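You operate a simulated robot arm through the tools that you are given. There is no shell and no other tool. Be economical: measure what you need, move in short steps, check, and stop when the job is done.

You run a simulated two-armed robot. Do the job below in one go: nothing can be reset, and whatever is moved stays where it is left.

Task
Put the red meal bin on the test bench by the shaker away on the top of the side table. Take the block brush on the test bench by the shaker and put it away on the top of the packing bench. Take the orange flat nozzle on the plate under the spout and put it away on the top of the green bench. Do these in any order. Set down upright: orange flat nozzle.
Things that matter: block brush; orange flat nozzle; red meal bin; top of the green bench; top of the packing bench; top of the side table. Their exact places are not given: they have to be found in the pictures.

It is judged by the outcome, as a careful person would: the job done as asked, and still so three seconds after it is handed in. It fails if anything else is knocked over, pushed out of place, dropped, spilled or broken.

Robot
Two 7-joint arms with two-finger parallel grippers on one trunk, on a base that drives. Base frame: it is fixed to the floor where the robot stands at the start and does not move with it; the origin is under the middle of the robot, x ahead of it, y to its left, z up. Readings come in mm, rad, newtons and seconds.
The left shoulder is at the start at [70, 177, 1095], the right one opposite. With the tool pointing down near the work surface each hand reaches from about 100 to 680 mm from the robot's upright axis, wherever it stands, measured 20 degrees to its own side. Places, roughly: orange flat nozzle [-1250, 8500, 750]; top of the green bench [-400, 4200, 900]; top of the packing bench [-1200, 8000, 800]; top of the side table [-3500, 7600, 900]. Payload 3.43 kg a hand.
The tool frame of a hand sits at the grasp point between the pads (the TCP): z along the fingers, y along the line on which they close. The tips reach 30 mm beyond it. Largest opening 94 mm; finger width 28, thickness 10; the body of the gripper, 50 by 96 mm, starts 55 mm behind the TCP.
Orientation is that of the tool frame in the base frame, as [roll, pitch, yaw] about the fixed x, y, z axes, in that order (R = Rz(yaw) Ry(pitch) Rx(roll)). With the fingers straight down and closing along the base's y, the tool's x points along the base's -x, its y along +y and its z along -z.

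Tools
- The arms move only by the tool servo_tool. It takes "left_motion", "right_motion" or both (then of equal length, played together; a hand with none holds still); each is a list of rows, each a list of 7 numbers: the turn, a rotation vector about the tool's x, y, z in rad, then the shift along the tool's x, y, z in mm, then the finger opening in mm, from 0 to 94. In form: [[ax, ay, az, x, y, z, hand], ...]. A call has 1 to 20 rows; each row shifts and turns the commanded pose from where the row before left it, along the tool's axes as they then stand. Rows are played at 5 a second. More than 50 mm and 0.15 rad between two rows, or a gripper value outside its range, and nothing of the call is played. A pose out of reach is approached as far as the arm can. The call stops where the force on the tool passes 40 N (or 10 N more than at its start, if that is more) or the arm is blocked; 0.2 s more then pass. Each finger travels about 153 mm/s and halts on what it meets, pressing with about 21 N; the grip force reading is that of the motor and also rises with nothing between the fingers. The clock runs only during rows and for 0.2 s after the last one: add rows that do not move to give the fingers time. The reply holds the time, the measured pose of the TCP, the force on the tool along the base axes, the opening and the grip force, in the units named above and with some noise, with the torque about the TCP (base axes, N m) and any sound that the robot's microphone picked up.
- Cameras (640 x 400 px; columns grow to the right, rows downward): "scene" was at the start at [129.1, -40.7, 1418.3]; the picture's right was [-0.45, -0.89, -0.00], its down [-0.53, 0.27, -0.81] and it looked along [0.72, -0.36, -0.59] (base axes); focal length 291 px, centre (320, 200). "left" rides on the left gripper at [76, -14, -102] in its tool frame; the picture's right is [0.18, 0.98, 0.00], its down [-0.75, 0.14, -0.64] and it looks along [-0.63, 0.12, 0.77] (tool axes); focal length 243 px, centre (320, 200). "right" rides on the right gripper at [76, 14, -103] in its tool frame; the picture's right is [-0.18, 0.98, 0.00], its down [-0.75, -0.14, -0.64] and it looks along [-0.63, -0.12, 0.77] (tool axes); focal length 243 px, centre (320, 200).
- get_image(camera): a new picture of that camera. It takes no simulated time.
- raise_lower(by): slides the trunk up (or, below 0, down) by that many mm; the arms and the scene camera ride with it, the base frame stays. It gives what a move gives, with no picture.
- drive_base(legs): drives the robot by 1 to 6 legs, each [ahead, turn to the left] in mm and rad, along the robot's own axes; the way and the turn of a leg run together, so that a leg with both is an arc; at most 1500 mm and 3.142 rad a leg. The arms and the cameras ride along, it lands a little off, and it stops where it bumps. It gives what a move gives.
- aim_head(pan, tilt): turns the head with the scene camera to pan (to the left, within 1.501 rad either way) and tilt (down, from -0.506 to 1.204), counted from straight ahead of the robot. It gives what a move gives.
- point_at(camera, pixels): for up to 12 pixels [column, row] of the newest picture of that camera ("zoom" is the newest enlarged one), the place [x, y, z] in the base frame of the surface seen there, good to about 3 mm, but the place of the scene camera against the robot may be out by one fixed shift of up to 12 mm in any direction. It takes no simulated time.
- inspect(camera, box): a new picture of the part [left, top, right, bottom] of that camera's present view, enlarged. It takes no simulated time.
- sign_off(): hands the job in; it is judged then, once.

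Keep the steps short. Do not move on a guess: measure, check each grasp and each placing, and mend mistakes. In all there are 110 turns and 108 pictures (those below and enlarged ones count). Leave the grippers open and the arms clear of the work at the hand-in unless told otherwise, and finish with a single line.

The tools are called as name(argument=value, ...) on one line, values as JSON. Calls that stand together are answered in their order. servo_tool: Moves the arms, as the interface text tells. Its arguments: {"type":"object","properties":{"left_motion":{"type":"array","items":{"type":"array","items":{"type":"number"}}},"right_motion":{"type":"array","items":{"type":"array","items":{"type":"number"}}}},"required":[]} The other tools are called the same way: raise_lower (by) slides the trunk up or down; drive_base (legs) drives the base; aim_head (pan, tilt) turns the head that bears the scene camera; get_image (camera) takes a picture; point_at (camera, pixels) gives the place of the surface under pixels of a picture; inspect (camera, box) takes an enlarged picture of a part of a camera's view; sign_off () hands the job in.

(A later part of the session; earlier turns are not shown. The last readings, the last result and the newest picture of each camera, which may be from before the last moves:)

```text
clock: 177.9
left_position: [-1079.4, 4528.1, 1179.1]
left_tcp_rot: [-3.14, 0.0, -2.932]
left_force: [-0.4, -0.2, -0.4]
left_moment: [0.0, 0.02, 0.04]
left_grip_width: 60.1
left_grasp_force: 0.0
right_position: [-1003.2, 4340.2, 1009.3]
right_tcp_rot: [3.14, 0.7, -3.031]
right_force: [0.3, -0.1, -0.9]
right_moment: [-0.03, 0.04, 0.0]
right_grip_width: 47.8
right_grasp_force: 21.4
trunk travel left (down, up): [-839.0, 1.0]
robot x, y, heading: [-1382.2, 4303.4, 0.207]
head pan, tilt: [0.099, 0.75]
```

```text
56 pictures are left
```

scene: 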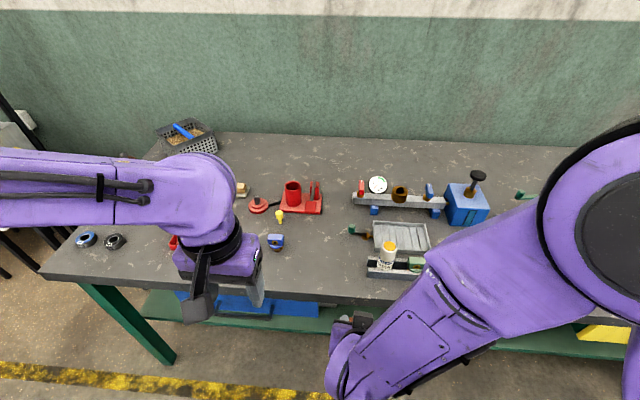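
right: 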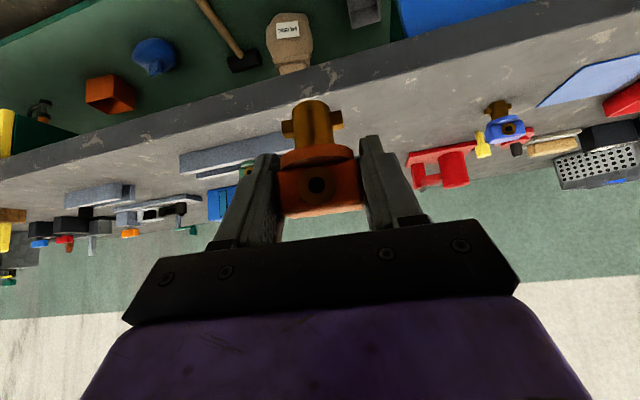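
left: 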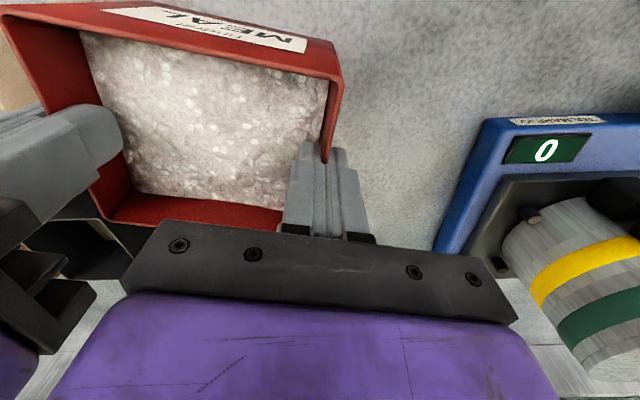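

point_at(camera="right", pixels=[[450, 110], [400, 140], [420, 120], [250, 130]])

servo_tool(right_motion=[[0, 0, 0, -21.5, 18.45, 33.1, 20], [0, 0, 0, -21.5, 18.45, 33.1, 20], [0, 0, 0, -21.5, 18.45, 33.1, 20], [0, 0, 0, -21.5, 18.45, 33.1, 20], [0, 0, 0, -21.5, 18.45, 33.1, 20], [0, 0, 0, -21.5, 18.45, 33.1, 20], [0, 0, 0, 0, 0, 0, 20], [0, 0, 0, 0, 0, 0, 20]])

get_image(camera="right")

get_image(camera="scene")

```text
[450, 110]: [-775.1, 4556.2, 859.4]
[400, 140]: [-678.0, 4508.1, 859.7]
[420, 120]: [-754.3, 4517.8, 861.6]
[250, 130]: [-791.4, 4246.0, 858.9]
```

```text
clock: 179.7
left_position: [-1080.4, 4526.8, 1178.7]
left_tcp_rot: [-3.139, 0.001, -2.932]
left_force: [0.1, 0.0, 0.1]
left_moment: [0.05, 0.01, -0.01]
left_grip_width: 60.1
left_grasp_force: 0.1
right_position: [-791.4, 4474.9, 941.3]
right_tcp_rot: [-3.141, 0.699, -3.031]
right_force: [-1.1, 0.2, -1.0]
right_moment: [0.0, 0.02, -0.03]
right_grip_width: 47.7
right_grasp_force: 21.1
trunk travel left (down, up): [-839.0, 1.0]
robot x, y, heading: [-1381.8, 4307.4, 0.214]
head pan, tilt: [0.099, 0.75]
```

```text
55 pictures are left
```

right: 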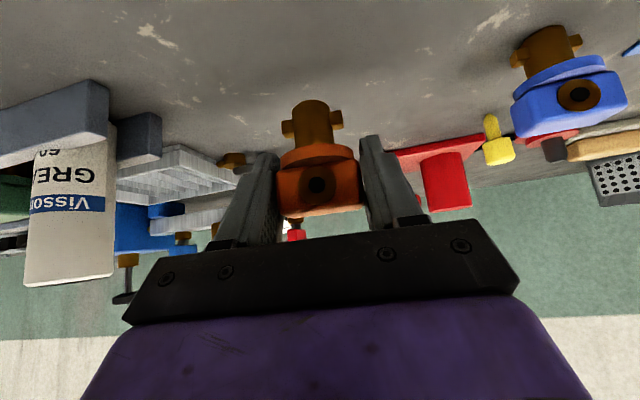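

```text
54 pictures are left
```

scene: 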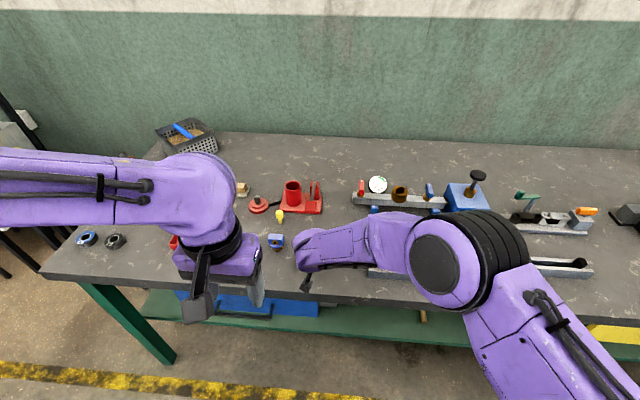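

Before lowering, I'll check how far the forearm is from the grease bottle.

point_at(camera="scene", pixels=[[388, 250], [390, 225], [380, 262], [400, 265], [420, 280], [440, 215], [350, 225], [320, 250]])

```text
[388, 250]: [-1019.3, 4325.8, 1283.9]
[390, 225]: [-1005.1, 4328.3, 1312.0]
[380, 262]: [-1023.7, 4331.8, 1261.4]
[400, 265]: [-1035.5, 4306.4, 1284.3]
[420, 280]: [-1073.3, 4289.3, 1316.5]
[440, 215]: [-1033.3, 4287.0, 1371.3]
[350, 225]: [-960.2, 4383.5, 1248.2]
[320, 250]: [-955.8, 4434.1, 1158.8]
```

The forearm is well clear. I'll lower 30 mm, then small steps.

servo_tool(right_motion=[[0, 0, 0, 6.4, 0, 7.65, 20], [0, 0, 0, 6.4, 0, 7.65, 20], [0, 0, 0, 6.4, 0, 7.65, 20], [0, 0, 0, 1.0, 0, 1.15, 20], [0, 0, 0, 1.0, 0, 1.15, 20], [0, 0, 0, 0, 0, 0, 20]])

get_image(camera="right")

```text
clock: 181.1
left_position: [-1080.5, 4528.7, 1179.8]
left_tcp_rot: [-3.141, 0.001, -2.933]
left_force: [-0.1, -0.8, -1.2]
left_moment: [0.0, -0.02, 0.03]
left_grip_width: 59.9
left_grasp_force: 0.1
right_position: [-790.3, 4474.9, 908.7]
right_tcp_rot: [3.141, 0.7, -3.03]
right_force: [0.4, -0.5, 0.0]
right_moment: [0.01, 0.01, -0.01]
right_grip_width: 47.8
right_grasp_force: 21.5
trunk travel left (down, up): [-839.0, 1.0]
robot x, y, heading: [-1381.1, 4302.8, 0.212]
head pan, tilt: [0.099, 0.75]
```

```text
53 pictures are left
```

right: 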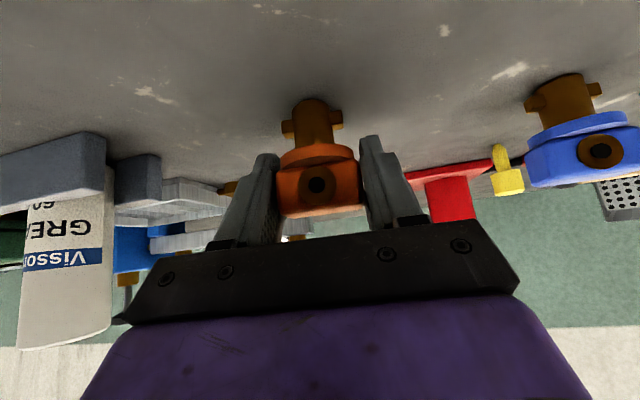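

servo_tool(right_motion=[[0, 0, 0, 0.65, 0, 0.77, 20], [0, 0, 0, 0.65, 0, 0.77, 20], [0, 0, 0, 0.65, 0, 0.77, 20], [0, 0, 0, 0, 0, 0, 20]])

```text
clock: 182.1
left_position: [-1082.2, 4526.8, 1178.6]
left_tcp_rot: [-3.139, 0.002, -2.933]
left_force: [-0.5, -0.1, 0.6]
left_moment: [0.0, 0.04, 0.02]
left_grip_width: 60.1
left_grasp_force: 0.1
right_position: [-790.9, 4474.1, 906.5]
right_tcp_rot: [3.141, 0.705, -3.033]
right_force: [2.0, 1.6, 8.4]
right_moment: [0.04, -0.09, -0.04]
right_grip_width: 48.0
right_grasp_force: 20.7
trunk travel left (down, up): [-839.0, 1.0]
robot x, y, heading: [-1381.3, 4300.2, 0.205]
head pan, tilt: [0.099, 0.75]
```

The foot touched with 8 N. I'll open and withdraw along the finger axis.

servo_tool(right_motion=[[0, 0, 0, 0, 0, 0, 52], [0, 0, 0, 0, 0, 0, 70], [0, 0, 0, 0, 0, 0, 70], [0, 0, 0, 0, 0, -15, 70], [0, 0, 0, 0, 0, -30, 70], [0, 0, 0, 0, 0, -40, 70], [0, 0, 0, 0, 0, -40, 70], [0, 0, 0, 0, 0, -40, 70]])

get_image(camera="right")

```text
clock: 184.0
left_position: [-1080.9, 4528.4, 1179.3]
left_tcp_rot: [-3.141, 0.002, -2.931]
left_force: [0.2, 0.5, 0.4]
left_moment: [0.01, -0.04, 0.0]
left_grip_width: 59.9
left_grasp_force: 0.0
right_position: [-924.2, 4446.0, 969.9]
right_tcp_rot: [-3.141, 0.541, -3.066]
right_force: [-0.1, 0.4, 0.2]
right_moment: [0.04, -0.01, -0.02]
right_grip_width: 70.0
right_grasp_force: 0.0
trunk travel left (down, up): [-839.0, 1.0]
robot x, y, heading: [-1380.2, 4298.0, 0.209]
head pan, tilt: [0.099, 0.75]
stopped in row 8 (right hand): the arm was blocked; the commanded pose is now the measured one
```

```text
52 pictures are left
```

right: 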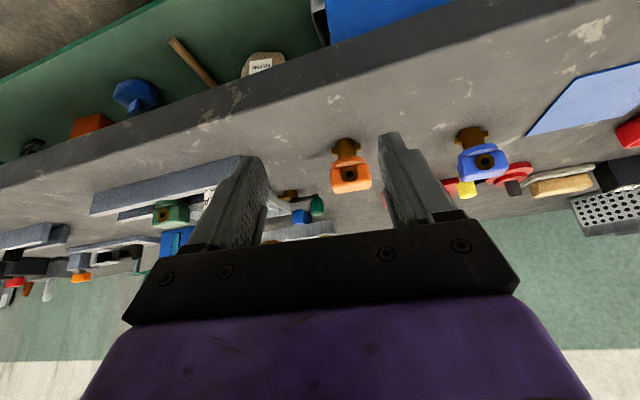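

The nozzle stands upright. The arm was blocked late in the retreat, probably at a joint limit or against the robot itself. I'll check the scene.

get_image(camera="scene")

```text
51 pictures are left
```

scene: 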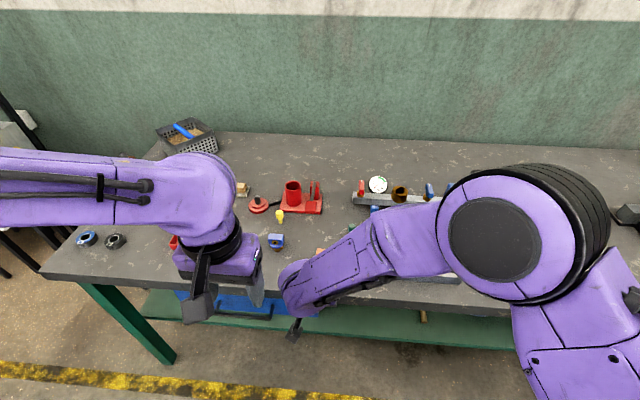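

Nothing was disturbed. I'll back the base away 400 mm and then look at the nozzle.

drive_base(legs=[[-400, 0]])

aim_head(pan=0.1, tilt=0.55)

inspect(camera="scene", box=[220, 180, 420, 305])

```text
clock: 186.5
left_position: [-1468.0, 4445.0, 1177.2]
left_tcp_rot: [-3.14, 0.0, -2.931]
left_force: [0.0, 0.3, -1.3]
left_moment: [-0.03, 0.06, 0.02]
left_grip_width: 60.2
left_grasp_force: 0.0
right_position: [-1311.3, 4363.5, 970.6]
right_tcp_rot: [-3.139, 0.543, -3.067]
right_force: [0.6, 0.2, 0.0]
right_moment: [-0.02, 0.01, -0.01]
right_grip_width: 70.3
right_grasp_force: 0.1
trunk travel left (down, up): [-839.0, 1.0]
robot x, y, heading: [-1771.0, 4221.4, 0.211]
head pan, tilt: [0.099, 0.75]
```

```text
clock: 187.2
left_position: [-1470.8, 4445.8, 1178.9]
left_tcp_rot: [-3.14, 0.003, -2.932]
left_force: [0.1, 0.2, -0.9]
left_moment: [0.03, -0.01, -0.01]
left_grip_width: 60.0
left_grasp_force: 0.0
right_position: [-1312.3, 4361.6, 970.3]
right_tcp_rot: [3.14, 0.544, -3.069]
right_force: [-0.1, 1.2, -0.7]
right_moment: [-0.01, -0.01, 0.0]
right_grip_width: 70.1
right_grasp_force: 0.0
trunk travel left (down, up): [-839.0, 1.0]
robot x, y, heading: [-1769.4, 4220.4, 0.205]
head pan, tilt: [0.099, 0.55]
```

```text
3.20 times, centred on (320, 242) of scene
```

zoom: 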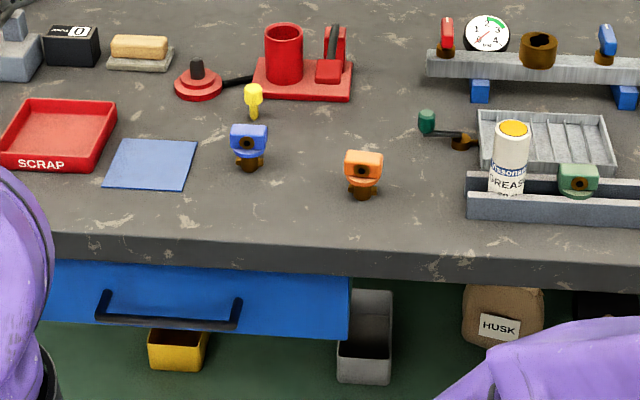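

The nozzle is upright on the green bench and nothing else moved. Next I'll straighten the right hand and raise it, and drive back to the test bench.

servo_tool(right_motion=[[0, 0.136, 0, 0, 0, -20, 70], [0, 0.136, 0, 0, -20, -20, 70], [0, 0.136, 0, 0, -20, -20, 70], [0, 0.136, 0, 0, -20, -20, 70], [0, 0, 0, 10, -20, -40, 70], [0, 0, 0, 10, -20, -40, 70], [0, 0, 0, 10, -20, -40, 70], [0, 0, 0, 0, 0, 0, 70]])

drive_base(legs=[[0, -1.552], [1162, 0], [1162, 0], [1162, 0], [1162, 0], [0, 1.567]])

aim_head(pan=0.0, tilt=0.6)

get_image(camera="scene")

```text
clock: 189.0
left_position: [-1470.7, 4446.3, 1178.1]
left_tcp_rot: [-3.139, 0.0, -2.931]
left_force: [-0.1, 0.3, 0.2]
left_moment: [0.01, -0.02, 0.03]
left_grip_width: 60.1
left_grasp_force: 0.0
right_position: [-1359.2, 4239.3, 1164.1]
right_tcp_rot: [-3.141, -0.002, -3.068]
right_force: [-0.1, -1.2, -0.3]
right_moment: [0.02, 0.04, 0.02]
right_grip_width: 70.1
right_grasp_force: 0.0
trunk travel left (down, up): [-839.0, 1.0]
robot x, y, heading: [-1771.2, 4217.6, 0.208]
head pan, tilt: [0.099, 0.55]
```

```text
clock: 219.1
left_position: [-554.2, -115.6, 1178.1]
left_tcp_rot: [-3.141, 0.001, -2.955]
left_force: [0.8, 0.1, 0.0]
left_moment: [0.02, 0.02, -0.02]
left_grip_width: 60.1
left_grasp_force: 0.0
right_position: [-448.7, -324.2, 1165.2]
right_tcp_rot: [3.141, -0.002, -3.09]
right_force: [-0.1, -0.1, -0.4]
right_moment: [-0.01, -0.01, 0.0]
right_grip_width: 70.1
right_grasp_force: 0.1
trunk travel left (down, up): [-839.0, 1.0]
robot x, y, heading: [-858.7, -334.2, 0.193]
head pan, tilt: [0.099, 0.55]
```

```text
clock: 219.8
left_position: [-555.0, -116.1, 1178.5]
left_tcp_rot: [-3.142, 0.002, -2.956]
left_force: [0.2, 0.2, -0.9]
left_moment: [0.03, 0.01, 0.02]
left_grip_width: 60.1
left_grasp_force: 0.1
right_position: [-449.7, -324.9, 1164.9]
right_tcp_rot: [-3.141, 0.0, -3.092]
right_force: [-0.8, -0.5, 0.3]
right_moment: [-0.01, 0.0, 0.04]
right_grip_width: 70.1
right_grasp_force: 0.0
trunk travel left (down, up): [-839.0, 1.0]
robot x, y, heading: [-863.3, -333.3, 0.185]
head pan, tilt: [0.0, 0.6]
```

```text
49 pictures are left
```

scene: 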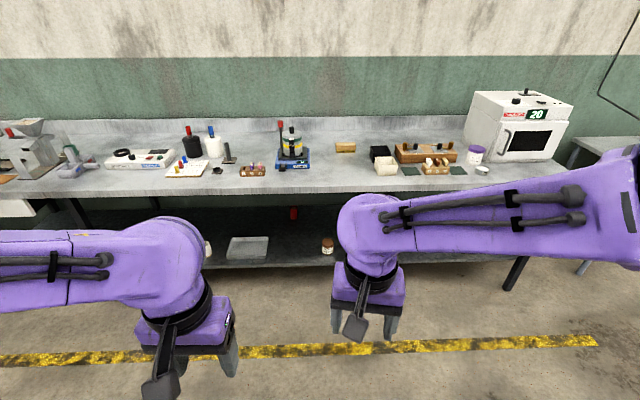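

point_at(camera="scene", pixels=[[281, 124], [291, 129], [281, 166], [345, 144], [341, 152], [355, 152], [336, 147], [355, 146], [512, 285], [254, 168]])

drive_base(legs=[[600, 0]])

aim_head(pan=-0.1, tilt=0.8)

get_image(camera="scene")

```text
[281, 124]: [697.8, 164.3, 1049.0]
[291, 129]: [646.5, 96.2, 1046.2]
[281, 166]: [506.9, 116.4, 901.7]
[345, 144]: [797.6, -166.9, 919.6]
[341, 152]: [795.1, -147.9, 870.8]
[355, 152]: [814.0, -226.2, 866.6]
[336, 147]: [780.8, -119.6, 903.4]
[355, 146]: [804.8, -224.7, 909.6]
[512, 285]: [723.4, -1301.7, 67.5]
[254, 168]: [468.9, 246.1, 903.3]
```

```text
clock: 223.1
left_position: [32.7, -8.0, 1179.3]
left_tcp_rot: [-3.14, 0.001, -2.957]
left_force: [-0.4, -0.3, -0.4]
left_moment: [-0.01, -0.01, 0.0]
left_grip_width: 60.1
left_grasp_force: 0.1
right_position: [137.8, -215.2, 1165.6]
right_tcp_rot: [-3.141, 0.0, -3.095]
right_force: [-1.1, -0.3, 0.0]
right_moment: [0.05, 0.01, 0.01]
right_grip_width: 69.8
right_grasp_force: 0.1
trunk travel left (down, up): [-839.0, 1.0]
robot x, y, heading: [-272.5, -228.2, 0.183]
head pan, tilt: [0.0, 0.6]
```

```text
clock: 223.9
left_position: [35.6, -7.3, 1178.9]
left_tcp_rot: [-3.141, 0.002, -2.958]
left_force: [0.4, -0.1, 0.2]
left_moment: [0.01, -0.04, -0.01]
left_grip_width: 60.0
left_grasp_force: 0.1
right_position: [138.4, -216.7, 1165.2]
right_tcp_rot: [-3.141, -0.002, -3.094]
right_force: [1.1, 0.1, 0.5]
right_moment: [-0.01, 0.0, -0.04]
right_grip_width: 70.0
right_grasp_force: 0.1
trunk travel left (down, up): [-839.0, 1.0]
robot x, y, heading: [-274.7, -223.9, 0.184]
head pan, tilt: [-0.099, 0.799]
```

```text
48 pictures are left
```

scene: 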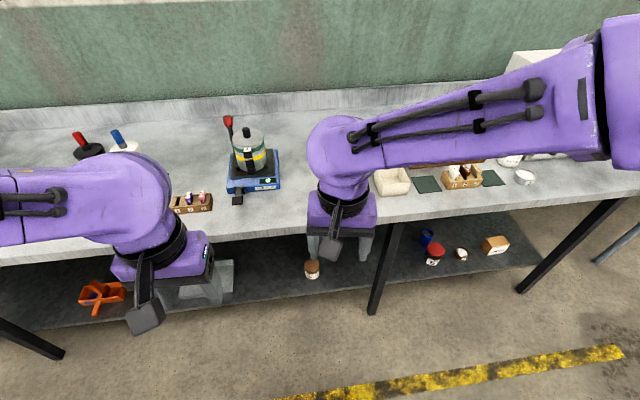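

point_at(camera="scene", pixels=[[376, 308], [395, 235], [300, 295], [200, 310]])

drive_base(legs=[[410, 0]])

get_image(camera="scene")

get_image(camera="right")

```text
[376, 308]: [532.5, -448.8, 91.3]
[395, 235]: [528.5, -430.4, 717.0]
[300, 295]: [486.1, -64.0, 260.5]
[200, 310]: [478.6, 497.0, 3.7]
```

```text
clock: 226.4
left_position: [434.9, 67.2, 1180.4]
left_tcp_rot: [-3.141, 0.004, -2.957]
left_force: [-0.7, -0.1, 0.6]
left_moment: [0.0, 0.01, -0.01]
left_grip_width: 60.0
left_grasp_force: 0.1
right_position: [540.2, -140.7, 1166.3]
right_tcp_rot: [3.141, 0.002, -3.094]
right_force: [-1.1, 0.3, 0.7]
right_moment: [-0.02, 0.01, -0.01]
right_grip_width: 69.9
right_grasp_force: 0.0
trunk travel left (down, up): [-839.0, 1.0]
robot x, y, heading: [128.8, -147.7, 0.183]
head pan, tilt: [-0.099, 0.799]
```

```text
47 pictures are left
```

scene: 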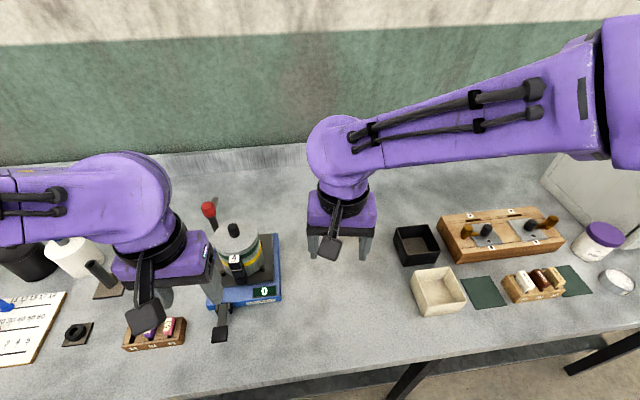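

```text
46 pictures are left
```

right: 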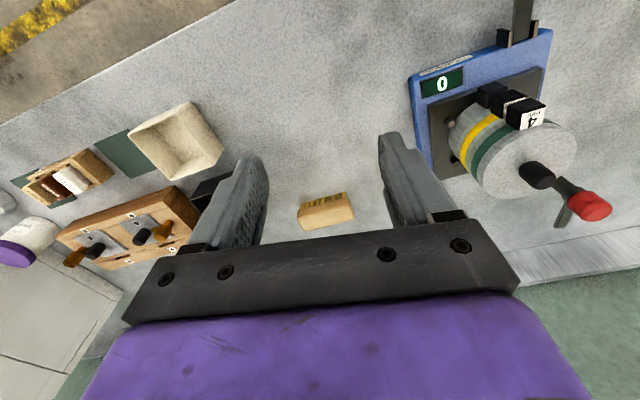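

The brush is at (326,211) in the wrist view. I'll measure it.

inspect(camera="right", box=[280, 180, 376, 240])

point_at(camera="right", pixels=[[300, 215], [352, 208], [326, 213], [304, 227], [352, 219], [300, 207], [346, 199], [322, 204], [322, 195], [328, 224], [326, 240]])

```text
6.67 times, centred on (328, 210) of right
```

zoom: 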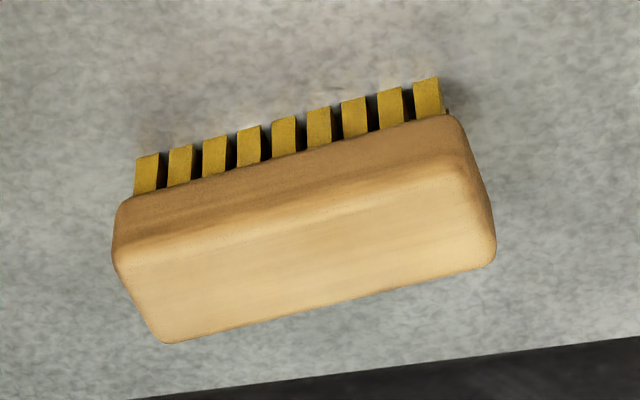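

```text
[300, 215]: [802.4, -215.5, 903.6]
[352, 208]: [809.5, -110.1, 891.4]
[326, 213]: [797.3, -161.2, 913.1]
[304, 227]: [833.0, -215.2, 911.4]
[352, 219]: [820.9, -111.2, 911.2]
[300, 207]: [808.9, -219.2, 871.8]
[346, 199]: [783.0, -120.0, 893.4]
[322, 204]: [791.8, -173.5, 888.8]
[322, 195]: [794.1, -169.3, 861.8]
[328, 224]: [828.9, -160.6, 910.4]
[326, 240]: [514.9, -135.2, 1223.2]
```

The block is centred at about (811, −163), top z≈912, lower edge ≈885, and about 40 mm across. I'll turn the hand so it closes across the block.

servo_tool(right_motion=[[0, 0, 0.1458, 0, 0, 0, 75], [0, 0, 0.1458, 0, 0, 0, 75], [0, 0, 0.1458, 0, 0, 0, 75], [0, 0, 0.1458, 0, 0, 0, 75], [0, 0, 0.1458, 0, 0, 0, 75], [0, 0, 0.1458, 0, 0, 0, 75], [0, 0, 0.1458, 0, 0, 0, 75], [0, 0, 0.1458, 0, 0, 0, 75], [0, 0, 0.1458, 0, 0, 0, 75], [0, 0, 0.1458, 0, 0, 0, 75], [0, 0, 0, 0, 0, 0, 75]])

```text
clock: 228.8
left_position: [436.7, 67.5, 1179.3]
left_tcp_rot: [3.14, 0.002, -2.956]
left_force: [-0.8, -0.9, 0.6]
left_moment: [-0.01, -0.01, 0.03]
left_grip_width: 59.7
left_grasp_force: 0.0
right_position: [541.4, -140.6, 1165.9]
right_tcp_rot: [3.141, 0.001, 1.732]
right_force: [-0.4, 1.2, 1.6]
right_moment: [0.01, 0.03, -0.02]
right_grip_width: 74.9
right_grasp_force: 0.1
trunk travel left (down, up): [-839.0, 1.0]
robot x, y, heading: [127.1, -149.9, 0.186]
head pan, tilt: [-0.099, 0.799]
```

Turned. I'll drive 50 mm closer and lower the trunk 100 mm for reach.

drive_base(legs=[[50, 0]])

raise_lower(by=-100)

```text
clock: 229.7
left_position: [474.0, 75.1, 1182.1]
left_tcp_rot: [-3.141, 0.012, -2.956]
left_force: [-0.2, -0.8, 0.1]
left_moment: [0.01, -0.07, 0.0]
left_grip_width: 60.2
left_grasp_force: 0.0
right_position: [579.1, -133.8, 1170.5]
right_tcp_rot: [3.131, 0.0, 1.736]
right_force: [-0.4, -1.3, 0.2]
right_moment: [0.06, -0.09, 0.03]
right_grip_width: 75.1
right_grasp_force: 0.0
trunk travel left (down, up): [-839.0, 1.0]
robot x, y, heading: [173.5, -140.9, 0.186]
head pan, tilt: [-0.099, 0.799]
```

```text
clock: 231.1
left_position: [485.6, 76.5, 1079.1]
left_tcp_rot: [-3.14, 0.001, -2.957]
left_force: [0.4, 0.6, 0.1]
left_moment: [-0.03, 0.04, -0.01]
left_grip_width: 60.1
left_grasp_force: 0.0
right_position: [590.7, -131.7, 1066.1]
right_tcp_rot: [3.141, -0.001, 1.733]
right_force: [0.2, 0.4, -0.5]
right_moment: [0.01, -0.02, 0.01]
right_grip_width: 74.9
right_grasp_force: 0.0
trunk travel left (down, up): [-739.0, 101.0]
robot x, y, heading: [176.5, -141.0, 0.188]
head pan, tilt: [-0.099, 0.799]
```

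servo_tool(right_motion=[[0, 0, 0, -11, 35.3, 14.3, 75], [0, 0, 0, -11, 35.3, 14.3, 75], [0, 0, 0, -11, 35.3, 14.3, 75], [0, 0, 0, -11, 35.3, 14.3, 75], [0, 0, 0, -11, 35.3, 14.3, 75], [0, 0, 0, -11, 35.3, 14.3, 75], [0, 0, 0, 0, 0, 0, 75]])

get_image(camera="right")

get_image(camera="scene")

```text
clock: 232.7
left_position: [484.4, 76.7, 1079.8]
left_tcp_rot: [3.141, 0.004, -2.956]
left_force: [-0.3, 0.5, 0.7]
left_moment: [-0.04, -0.02, -0.04]
left_grip_width: 60.1
left_grasp_force: 0.0
right_position: [809.8, -162.9, 979.2]
right_tcp_rot: [3.138, 0.003, 1.735]
right_force: [-0.3, 0.0, -0.6]
right_moment: [-0.02, -0.02, -0.03]
right_grip_width: 74.9
right_grasp_force: 0.0
trunk travel left (down, up): [-739.0, 101.0]
robot x, y, heading: [175.8, -140.4, 0.184]
head pan, tilt: [-0.099, 0.799]
```

```text
44 pictures are left
```

right: 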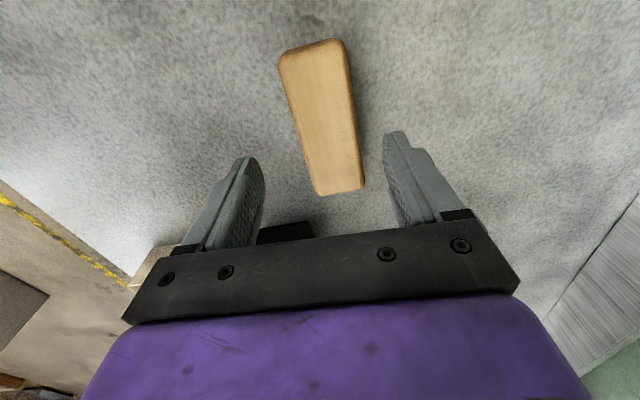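

```text
43 pictures are left
```

scene: 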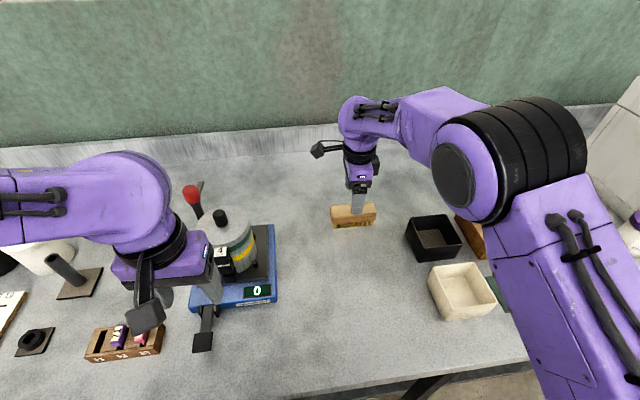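

point_at(camera="right", pixels=[[285, 60], [345, 55], [318, 190], [362, 185], [297, 120], [355, 120], [326, 120], [315, 50], [340, 190]])

```text
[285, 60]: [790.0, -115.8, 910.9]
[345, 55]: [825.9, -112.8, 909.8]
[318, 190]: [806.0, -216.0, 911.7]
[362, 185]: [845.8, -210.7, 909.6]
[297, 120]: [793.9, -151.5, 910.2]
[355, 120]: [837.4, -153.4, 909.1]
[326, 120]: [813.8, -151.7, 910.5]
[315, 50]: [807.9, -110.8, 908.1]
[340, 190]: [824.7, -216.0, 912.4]
```

The brush centre is at (816, −163), top z≈911. I'll shift 6 mm, go down to z≈908, and close.

servo_tool(right_motion=[[0, 0, 0, 0, 6, 20, 75], [0, 0, 0, 0, 0, 25, 75], [0, 0, 0, 0, 0, 15, 75], [0, 0, 0, 0, 0, 11, 75], [0, 0, 0, 0, 0, 0, 75], [0, 0, 0, 0, 0, 0, 55], [0, 0, 0, 0, 0, 0, 35], [0, 0, 0, 0, 0, 0, 20], [0, 0, 0, 0, 0, 0, 20]])

get_image(camera="right")

```text
clock: 234.7
left_position: [485.1, 77.1, 1078.9]
left_tcp_rot: [-3.14, 0.003, -2.957]
left_force: [-0.4, 0.8, 0.9]
left_moment: [0.01, -0.01, 0.02]
left_grip_width: 59.9
left_grasp_force: 0.1
right_position: [815.4, -160.4, 908.2]
right_tcp_rot: [3.141, 0.001, 1.737]
right_force: [0.8, 0.6, 1.2]
right_moment: [-0.05, -0.05, 0.09]
right_grip_width: 50.8
right_grasp_force: 21.5
trunk travel left (down, up): [-739.0, 101.0]
robot x, y, heading: [180.6, -142.8, 0.181]
head pan, tilt: [-0.099, 0.799]
```

```text
42 pictures are left
```

right: 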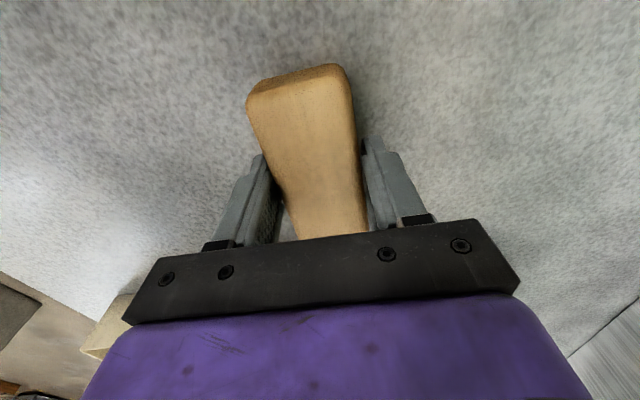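

Gripped at 50.8 mm. I'll lift 40 mm and check, then higher.

servo_tool(right_motion=[[0, 0, 0, 0, 0, -10, 20], [0, 0, 0, 0, 0, -30, 20], [0, 0, 0, 0, 0, -30, 20], [0, 0, 0, 0, 0, -30, 20], [0, 0, 0, 0, 0, -40, 20], [0, 0, 0, 0, 0, 0, 20]])

get_image(camera="right")

get_image(camera="scene")

```text
clock: 236.1
left_position: [486.3, 77.2, 1079.6]
left_tcp_rot: [-3.14, 0.002, -2.955]
left_force: [-0.3, -0.7, 0.0]
left_moment: [0.04, 0.05, -0.02]
left_grip_width: 60.1
left_grasp_force: 0.1
right_position: [815.3, -162.0, 1049.6]
right_tcp_rot: [-3.141, 0.001, 1.732]
right_force: [0.1, 0.1, -0.1]
right_moment: [0.04, 0.02, -0.04]
right_grip_width: 50.0
right_grasp_force: 21.0
trunk travel left (down, up): [-739.0, 101.0]
robot x, y, heading: [174.6, -140.8, 0.183]
head pan, tilt: [-0.099, 0.799]
```

```text
41 pictures are left
```

right: 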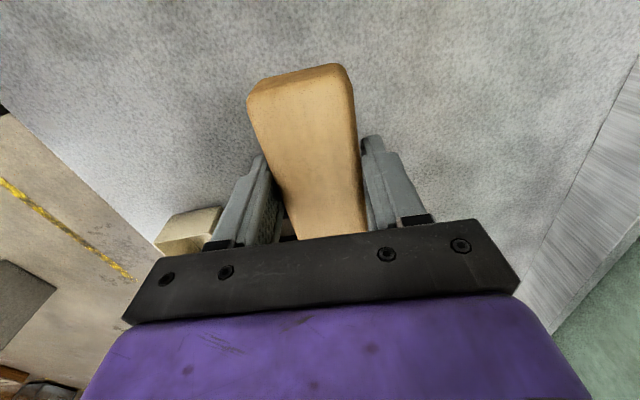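

```text
40 pictures are left
```

scene: 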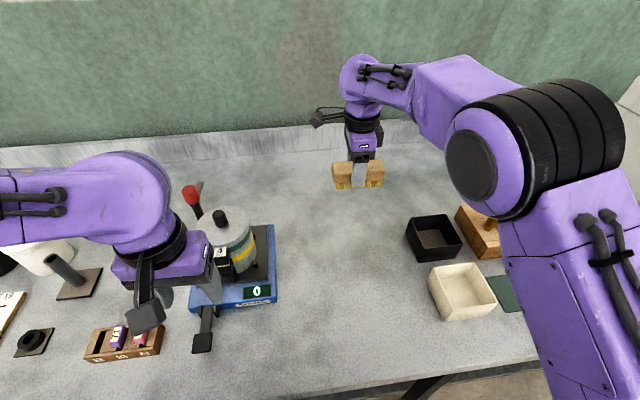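

The brush is held. I'll raise the trunk, back out, and draw the hand in.

raise_lower(by=90)

drive_base(legs=[[-850, 0]])

servo_tool(right_motion=[[0, 0, 0, 0, -35, 0, 20], [0, 0, 0, 0, -35, 0, 20], [0, 0, 0, 0, -35, 0, 20], [0, 0, 0, 0, -35, 0, 20], [0, 0, 0, 0, -35, 0, 20], [0, 0, 0, 0, -35, 0, 20], [0, 0, 0, 0, 0, 0, 20]])

```text
clock: 237.3
left_position: [484.6, 76.0, 1169.8]
left_tcp_rot: [3.141, 0.002, -2.957]
left_force: [0.1, -0.6, -1.0]
left_moment: [0.03, 0.01, 0.0]
left_grip_width: 59.9
left_grasp_force: 0.0
right_position: [815.6, -160.8, 1138.0]
right_tcp_rot: [-3.142, -0.001, 1.734]
right_force: [0.1, -0.1, -0.9]
right_moment: [0.02, 0.04, -0.02]
right_grip_width: 50.0
right_grasp_force: 20.6
trunk travel left (down, up): [-829.0, 11.0]
robot x, y, heading: [176.6, -140.4, 0.187]
head pan, tilt: [-0.099, 0.799]
```

```text
clock: 241.8
left_position: [-348.8, -79.3, 1168.4]
left_tcp_rot: [-3.141, 0.002, -2.963]
left_force: [0.8, 1.0, 0.4]
left_moment: [0.01, 0.0, -0.02]
left_grip_width: 59.8
left_grasp_force: 0.1
right_position: [-20.6, -319.0, 1138.3]
right_tcp_rot: [-3.141, 0.0, 1.729]
right_force: [-0.3, 0.6, -1.1]
right_moment: [0.0, 0.02, -0.02]
right_grip_width: 50.0
right_grasp_force: 21.0
trunk travel left (down, up): [-829.0, 11.0]
robot x, y, heading: [-655.7, -293.8, 0.183]
head pan, tilt: [-0.099, 0.799]
```

```text
clock: 243.4
left_position: [-349.5, -80.7, 1168.9]
left_tcp_rot: [-3.141, 0.002, -2.963]
left_force: [0.3, 0.2, 0.5]
left_moment: [-0.01, -0.03, -0.01]
left_grip_width: 60.2
left_grasp_force: 0.0
right_position: [-229.5, -353.9, 1137.8]
right_tcp_rot: [-3.14, 0.0, 1.728]
right_force: [-0.9, -0.2, -1.7]
right_moment: [-0.02, 0.06, 0.01]
right_grip_width: 50.0
right_grasp_force: 20.8
trunk travel left (down, up): [-829.0, 11.0]
robot x, y, heading: [-658.5, -293.8, 0.177]
head pan, tilt: [-0.099, 0.799]
```

Next is the drive up the aisle to the packing bench.

drive_base(legs=[[0, 1.581], [1400, 0], [1400, 0], [1400, 0]])

aim_head(pan=0.0, tilt=0.4)

get_image(camera="scene")

```text
clock: 267.4
left_position: [-1571.8, 4156.2, 1168.7]
left_tcp_rot: [-3.14, 0.003, -1.405]
left_force: [0.1, 0.8, 0.6]
left_moment: [-0.04, -0.01, 0.02]
left_grip_width: 60.3
left_grasp_force: 0.1
right_position: [-1295.5, 4273.5, 1138.1]
right_tcp_rot: [-3.141, -0.001, -2.998]
right_force: [-0.2, -0.3, -1.5]
right_moment: [0.0, 0.0, -0.01]
right_grip_width: 49.9
right_grasp_force: 20.8
trunk travel left (down, up): [-829.0, 11.0]
robot x, y, heading: [-1364.1, 3846.9, 1.733]
head pan, tilt: [-0.099, 0.799]
```

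```text
clock: 268.2
left_position: [-1571.1, 4155.7, 1168.7]
left_tcp_rot: [3.141, 0.001, -1.407]
left_force: [-0.7, 0.4, -0.3]
left_moment: [0.01, -0.02, 0.01]
left_grip_width: 59.9
left_grasp_force: 0.1
right_position: [-1296.1, 4273.6, 1138.3]
right_tcp_rot: [3.141, 0.002, -3.0]
right_force: [0.5, -0.9, -2.0]
right_moment: [0.03, 0.02, 0.02]
right_grip_width: 50.2
right_grasp_force: 20.9
trunk travel left (down, up): [-829.0, 11.0]
robot x, y, heading: [-1361.4, 3846.1, 1.735]
head pan, tilt: [0.0, 0.4]
```

```text
39 pictures are left
```

scene: 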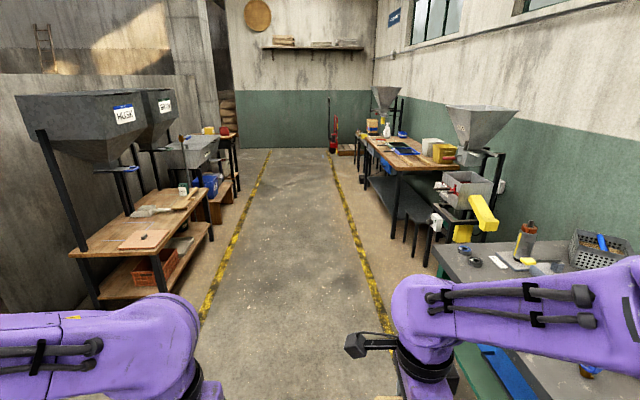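

drive_base(legs=[[0, 0.043], [1280, 0], [1280, 0], [1280, 0], [0, -1.56]])

aim_head(pan=0.0, tilt=0.5)

get_image(camera="scene")

```text
clock: 291.1
left_position: [-1892.9, 7845.5, 1168.4]
left_tcp_rot: [-3.14, 0.003, -2.909]
left_force: [-0.6, 0.7, -0.6]
left_moment: [-0.01, 0.0, -0.02]
left_grip_width: 60.0
left_grasp_force: 0.1
right_position: [-1758.2, 7578.6, 1138.6]
right_tcp_rot: [3.141, 0.001, 1.781]
right_force: [0.3, -0.1, -1.3]
right_moment: [0.03, 0.01, -0.03]
right_grip_width: 50.1
right_grasp_force: 21.2
trunk travel left (down, up): [-829.0, 11.0]
robot x, y, heading: [-2185.9, 7612.4, 0.226]
head pan, tilt: [0.0, 0.4]
```

```text
clock: 291.7
left_position: [-1893.2, 7846.0, 1169.1]
left_tcp_rot: [3.141, 0.001, -2.909]
left_force: [0.0, 0.9, 0.3]
left_moment: [0.0, 0.02, -0.01]
left_grip_width: 60.0
left_grasp_force: 0.0
right_position: [-1757.3, 7578.4, 1138.2]
right_tcp_rot: [3.141, 0.0, 1.779]
right_force: [-0.2, 0.3, -0.4]
right_moment: [0.04, -0.01, 0.0]
right_grip_width: 49.9
right_grasp_force: 20.8
trunk travel left (down, up): [-829.0, 11.0]
robot x, y, heading: [-2187.2, 7614.1, 0.237]
head pan, tilt: [0.0, 0.499]
```

```text
38 pictures are left
```

scene: 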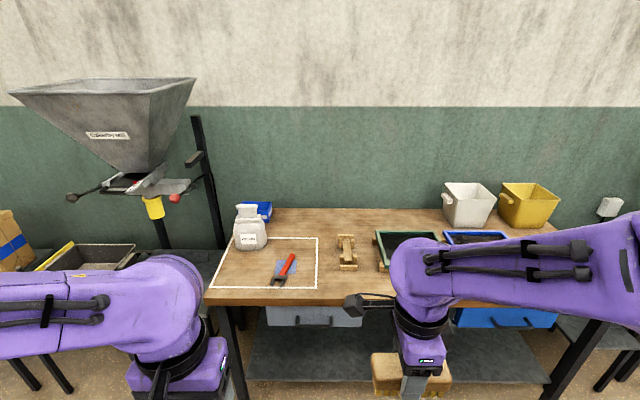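

There's a free spot on the packing bench in front of the small wooden stand, near (345,284). I'll measure it.

inspect(camera="scene", box=[290, 215, 450, 315])

point_at(camera="scene", pixels=[[345, 284], [345, 293], [319, 285], [347, 268], [378, 272], [365, 285], [330, 285], [330, 225], [380, 292], [345, 302]])

```text
4.00 times, centred on (370, 265) of scene
```

zoom: 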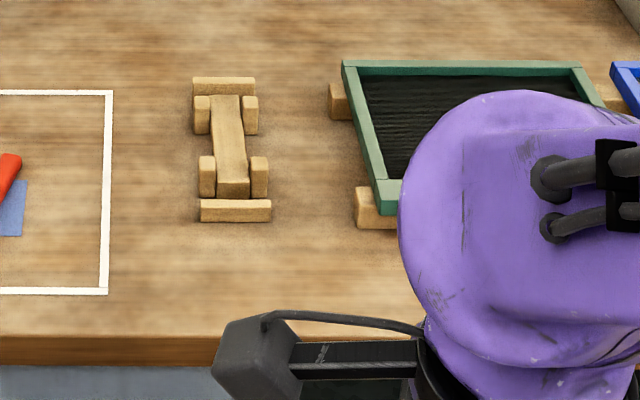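

```text
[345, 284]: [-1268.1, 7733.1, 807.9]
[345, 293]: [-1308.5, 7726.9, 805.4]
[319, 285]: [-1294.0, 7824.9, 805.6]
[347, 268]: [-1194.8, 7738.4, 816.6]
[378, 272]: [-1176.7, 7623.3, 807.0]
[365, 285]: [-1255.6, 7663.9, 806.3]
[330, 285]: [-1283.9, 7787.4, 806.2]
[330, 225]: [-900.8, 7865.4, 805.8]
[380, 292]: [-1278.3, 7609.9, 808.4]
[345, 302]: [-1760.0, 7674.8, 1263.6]
```

point_at(camera="scene", pixels=[[385, 385], [440, 390], [250, 215], [330, 375]])

drive_base(legs=[[310, 0]])

aim_head(pan=0.0, tilt=0.85)

get_image(camera="scene")

get_image(camera="right")

```text
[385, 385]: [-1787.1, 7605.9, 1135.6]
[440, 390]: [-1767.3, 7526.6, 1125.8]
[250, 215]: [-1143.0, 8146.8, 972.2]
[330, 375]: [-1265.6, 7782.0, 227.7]
```

```text
clock: 293.8
left_position: [-1589.9, 7915.1, 1170.9]
left_tcp_rot: [3.141, 0.003, -2.911]
left_force: [0.0, 0.3, -0.2]
left_moment: [-0.04, -0.02, -0.03]
left_grip_width: 60.1
left_grasp_force: 0.1
right_position: [-1456.9, 7648.4, 1139.5]
right_tcp_rot: [3.14, 0.001, 1.777]
right_force: [0.9, 0.4, -1.2]
right_moment: [0.02, -0.04, 0.04]
right_grip_width: 50.1
right_grasp_force: 21.0
trunk travel left (down, up): [-829.0, 11.0]
robot x, y, heading: [-1884.9, 7685.4, 0.228]
head pan, tilt: [0.0, 0.499]
```

```text
clock: 294.6
left_position: [-1587.9, 7916.6, 1168.9]
left_tcp_rot: [-3.141, 0.002, -2.91]
left_force: [0.8, -0.8, -0.1]
left_moment: [0.0, 0.01, -0.01]
left_grip_width: 60.1
left_grasp_force: 0.0
right_position: [-1452.4, 7650.5, 1138.9]
right_tcp_rot: [3.14, 0.002, 1.779]
right_force: [-0.3, 0.7, -0.4]
right_moment: [-0.01, 0.01, 0.02]
right_grip_width: 50.4
right_grasp_force: 20.9
trunk travel left (down, up): [-829.0, 11.0]
robot x, y, heading: [-1889.2, 7685.0, 0.233]
head pan, tilt: [0.0, 0.85]
```

```text
36 pictures are left
```

scene: 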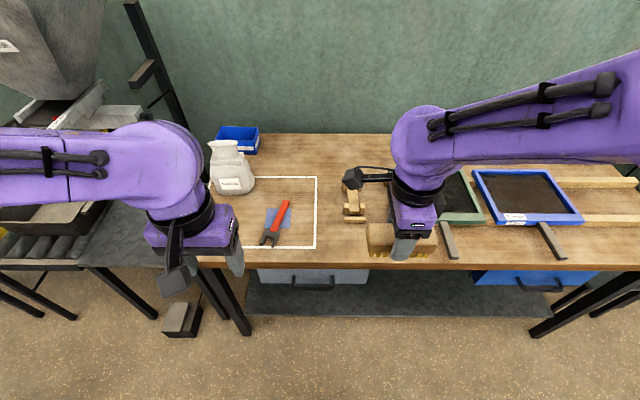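

```text
35 pictures are left
```

right: 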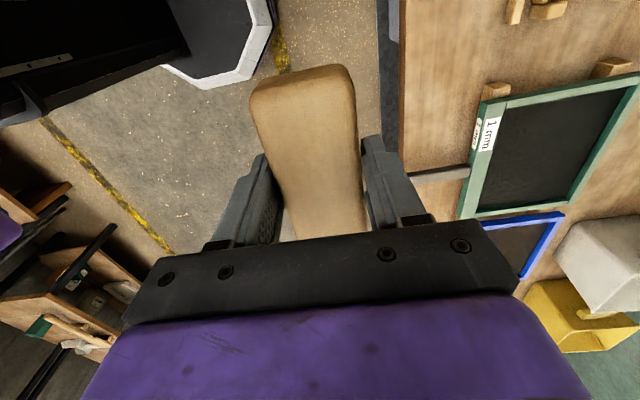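

The green sieve has a handle sticking out at (449,240). I'll measure it so I can avoid it.

point_at(camera="scene", pixels=[[443, 225], [454, 258], [357, 218], [345, 218], [330, 240], [330, 262], [400, 262], [317, 245], [365, 245], [375, 215]])

point_at(camera="right", pixels=[[415, 177], [465, 170], [420, 60], [430, 130], [403, 120], [515, 15], [465, 150], [495, 92]])

```text
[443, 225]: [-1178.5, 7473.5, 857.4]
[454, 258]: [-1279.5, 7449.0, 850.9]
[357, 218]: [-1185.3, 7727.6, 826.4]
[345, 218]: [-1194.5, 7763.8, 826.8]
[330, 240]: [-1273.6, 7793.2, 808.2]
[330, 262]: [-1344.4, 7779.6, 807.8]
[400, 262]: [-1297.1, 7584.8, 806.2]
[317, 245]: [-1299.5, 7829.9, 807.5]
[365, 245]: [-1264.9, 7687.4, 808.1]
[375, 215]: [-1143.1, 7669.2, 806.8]
```

```text
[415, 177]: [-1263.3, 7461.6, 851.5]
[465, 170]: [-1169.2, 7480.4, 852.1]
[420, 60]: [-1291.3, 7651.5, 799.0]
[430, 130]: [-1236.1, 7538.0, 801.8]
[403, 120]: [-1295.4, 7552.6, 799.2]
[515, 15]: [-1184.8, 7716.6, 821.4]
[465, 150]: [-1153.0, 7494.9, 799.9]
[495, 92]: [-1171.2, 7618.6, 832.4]
```

The bench is at z 799.5 and there's plenty of room at (-1268, 7675). I'll lower the trunk 150 mm, then carry the brush over and down.

raise_lower(by=-150)

servo_tool(right_motion=[[0, 0, 0, -2.9, 37.2, 0, 20], [0, 0, 0, -2.9, 37.2, 0, 20], [0, 0, 0, -2.9, 37.2, 0, 20], [0, 0, 0, -2.9, 37.2, 0, 20], [0, 0, 0, -2.9, 37.2, 0, 20], [0, 0, 0, 0, 0, 40, 20], [0, 0, 0, 0, 0, 40, 20], [0, 0, 0, 0, 0, 30, 20], [0, 0, 0, 0, 0, 0, 20]])

get_image(camera="right")

get_image(camera="scene")

```text
clock: 296.4
left_position: [-1588.2, 7916.1, 1019.2]
left_tcp_rot: [3.141, 0.001, -2.91]
left_force: [0.3, -0.2, 0.1]
left_moment: [0.02, 0.02, -0.02]
left_grip_width: 60.1
left_grasp_force: 0.1
right_position: [-1453.3, 7648.9, 990.1]
right_tcp_rot: [-3.14, 0.0, 1.779]
right_force: [0.2, 0.0, -2.0]
right_moment: [0.02, -0.02, 0.01]
right_grip_width: 50.1
right_grasp_force: 20.7
trunk travel left (down, up): [-679.0, 161.0]
robot x, y, heading: [-1886.3, 7686.8, 0.231]
head pan, tilt: [0.0, 0.85]
```

```text
clock: 298.4
left_position: [-1589.4, 7916.5, 1019.1]
left_tcp_rot: [3.14, 0.002, -2.912]
left_force: [0.5, -0.8, -0.6]
left_moment: [0.0, 0.0, -0.01]
left_grip_width: 59.9
left_grasp_force: 0.1
right_position: [-1268.3, 7674.0, 879.1]
right_tcp_rot: [3.139, 0.002, 1.779]
right_force: [-0.8, -0.4, -1.3]
right_moment: [0.01, 0.02, 0.02]
right_grip_width: 49.9
right_grasp_force: 21.2
trunk travel left (down, up): [-679.0, 161.0]
robot x, y, heading: [-1886.6, 7681.9, 0.226]
head pan, tilt: [0.0, 0.85]
```

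```text
34 pictures are left
```

right: 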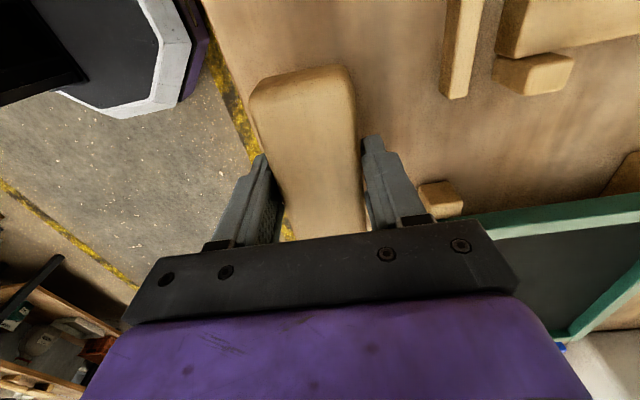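

```text
33 pictures are left
```

scene: 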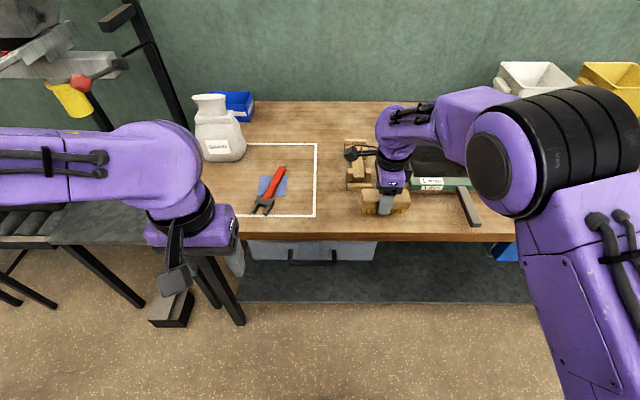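

I'll check the front edge margin with the wrist camera before lowering.

point_at(camera="right", pixels=[[208, 10], [216, 40], [228, 80], [445, 90], [500, 80], [430, 190], [380, 100]])

```text
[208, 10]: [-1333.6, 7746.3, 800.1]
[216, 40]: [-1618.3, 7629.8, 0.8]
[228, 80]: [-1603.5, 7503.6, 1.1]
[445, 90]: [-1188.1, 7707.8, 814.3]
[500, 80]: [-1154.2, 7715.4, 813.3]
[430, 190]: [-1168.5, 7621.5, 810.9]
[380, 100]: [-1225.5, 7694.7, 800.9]
```

I'll shift 12 mm inward and lower gently.

servo_tool(right_motion=[[0, 0, 0, 0, 12, 0, 20], [0, 0, 0, 0, 0, 15, 20], [0, 0, 0, 0, 0, 10, 20], [0, 0, 0, 0, 0, 2.5, 20], [0, 0, 0, 0, 0, 1.5, 20], [0, 0, 0, 0, 0, 0, 20]])

```text
clock: 299.8
left_position: [-1587.8, 7916.8, 1020.1]
left_tcp_rot: [3.141, 0.001, -2.911]
left_force: [-0.9, 0.0, 0.3]
left_moment: [0.04, -0.03, 0.0]
left_grip_width: 59.9
left_grasp_force: 0.0
right_position: [-1256.4, 7677.1, 850.4]
right_tcp_rot: [3.142, 0.0, 1.778]
right_force: [-1.1, 0.0, -1.6]
right_moment: [0.01, 0.02, -0.02]
right_grip_width: 50.0
right_grasp_force: 20.4
trunk travel left (down, up): [-679.0, 161.0]
robot x, y, heading: [-1884.6, 7688.7, 0.235]
head pan, tilt: [0.0, 0.85]
```

servo_tool(right_motion=[[0, 0, 0, 0, 0, 1, 20], [0, 0, 0, 0, 0, 1, 20], [0, 0, 0, 0, 0, 0.7, 20], [0, 0, 0, 0, 0, 0, 20]])

```text
clock: 300.8
left_position: [-1590.3, 7917.2, 1019.8]
left_tcp_rot: [-3.139, 0.002, -2.912]
left_force: [0.1, 0.0, -0.4]
left_moment: [0.01, 0.03, 0.0]
left_grip_width: 59.9
left_grasp_force: 0.0
right_position: [-1256.9, 7675.7, 849.2]
right_tcp_rot: [3.14, 0.002, 1.779]
right_force: [1.5, 0.4, 5.8]
right_moment: [-0.39, -0.18, 0.08]
right_grip_width: 50.0
right_grasp_force: 20.8
trunk travel left (down, up): [-679.0, 161.0]
robot x, y, heading: [-1883.9, 7684.3, 0.234]
head pan, tilt: [0.0, 0.85]
```

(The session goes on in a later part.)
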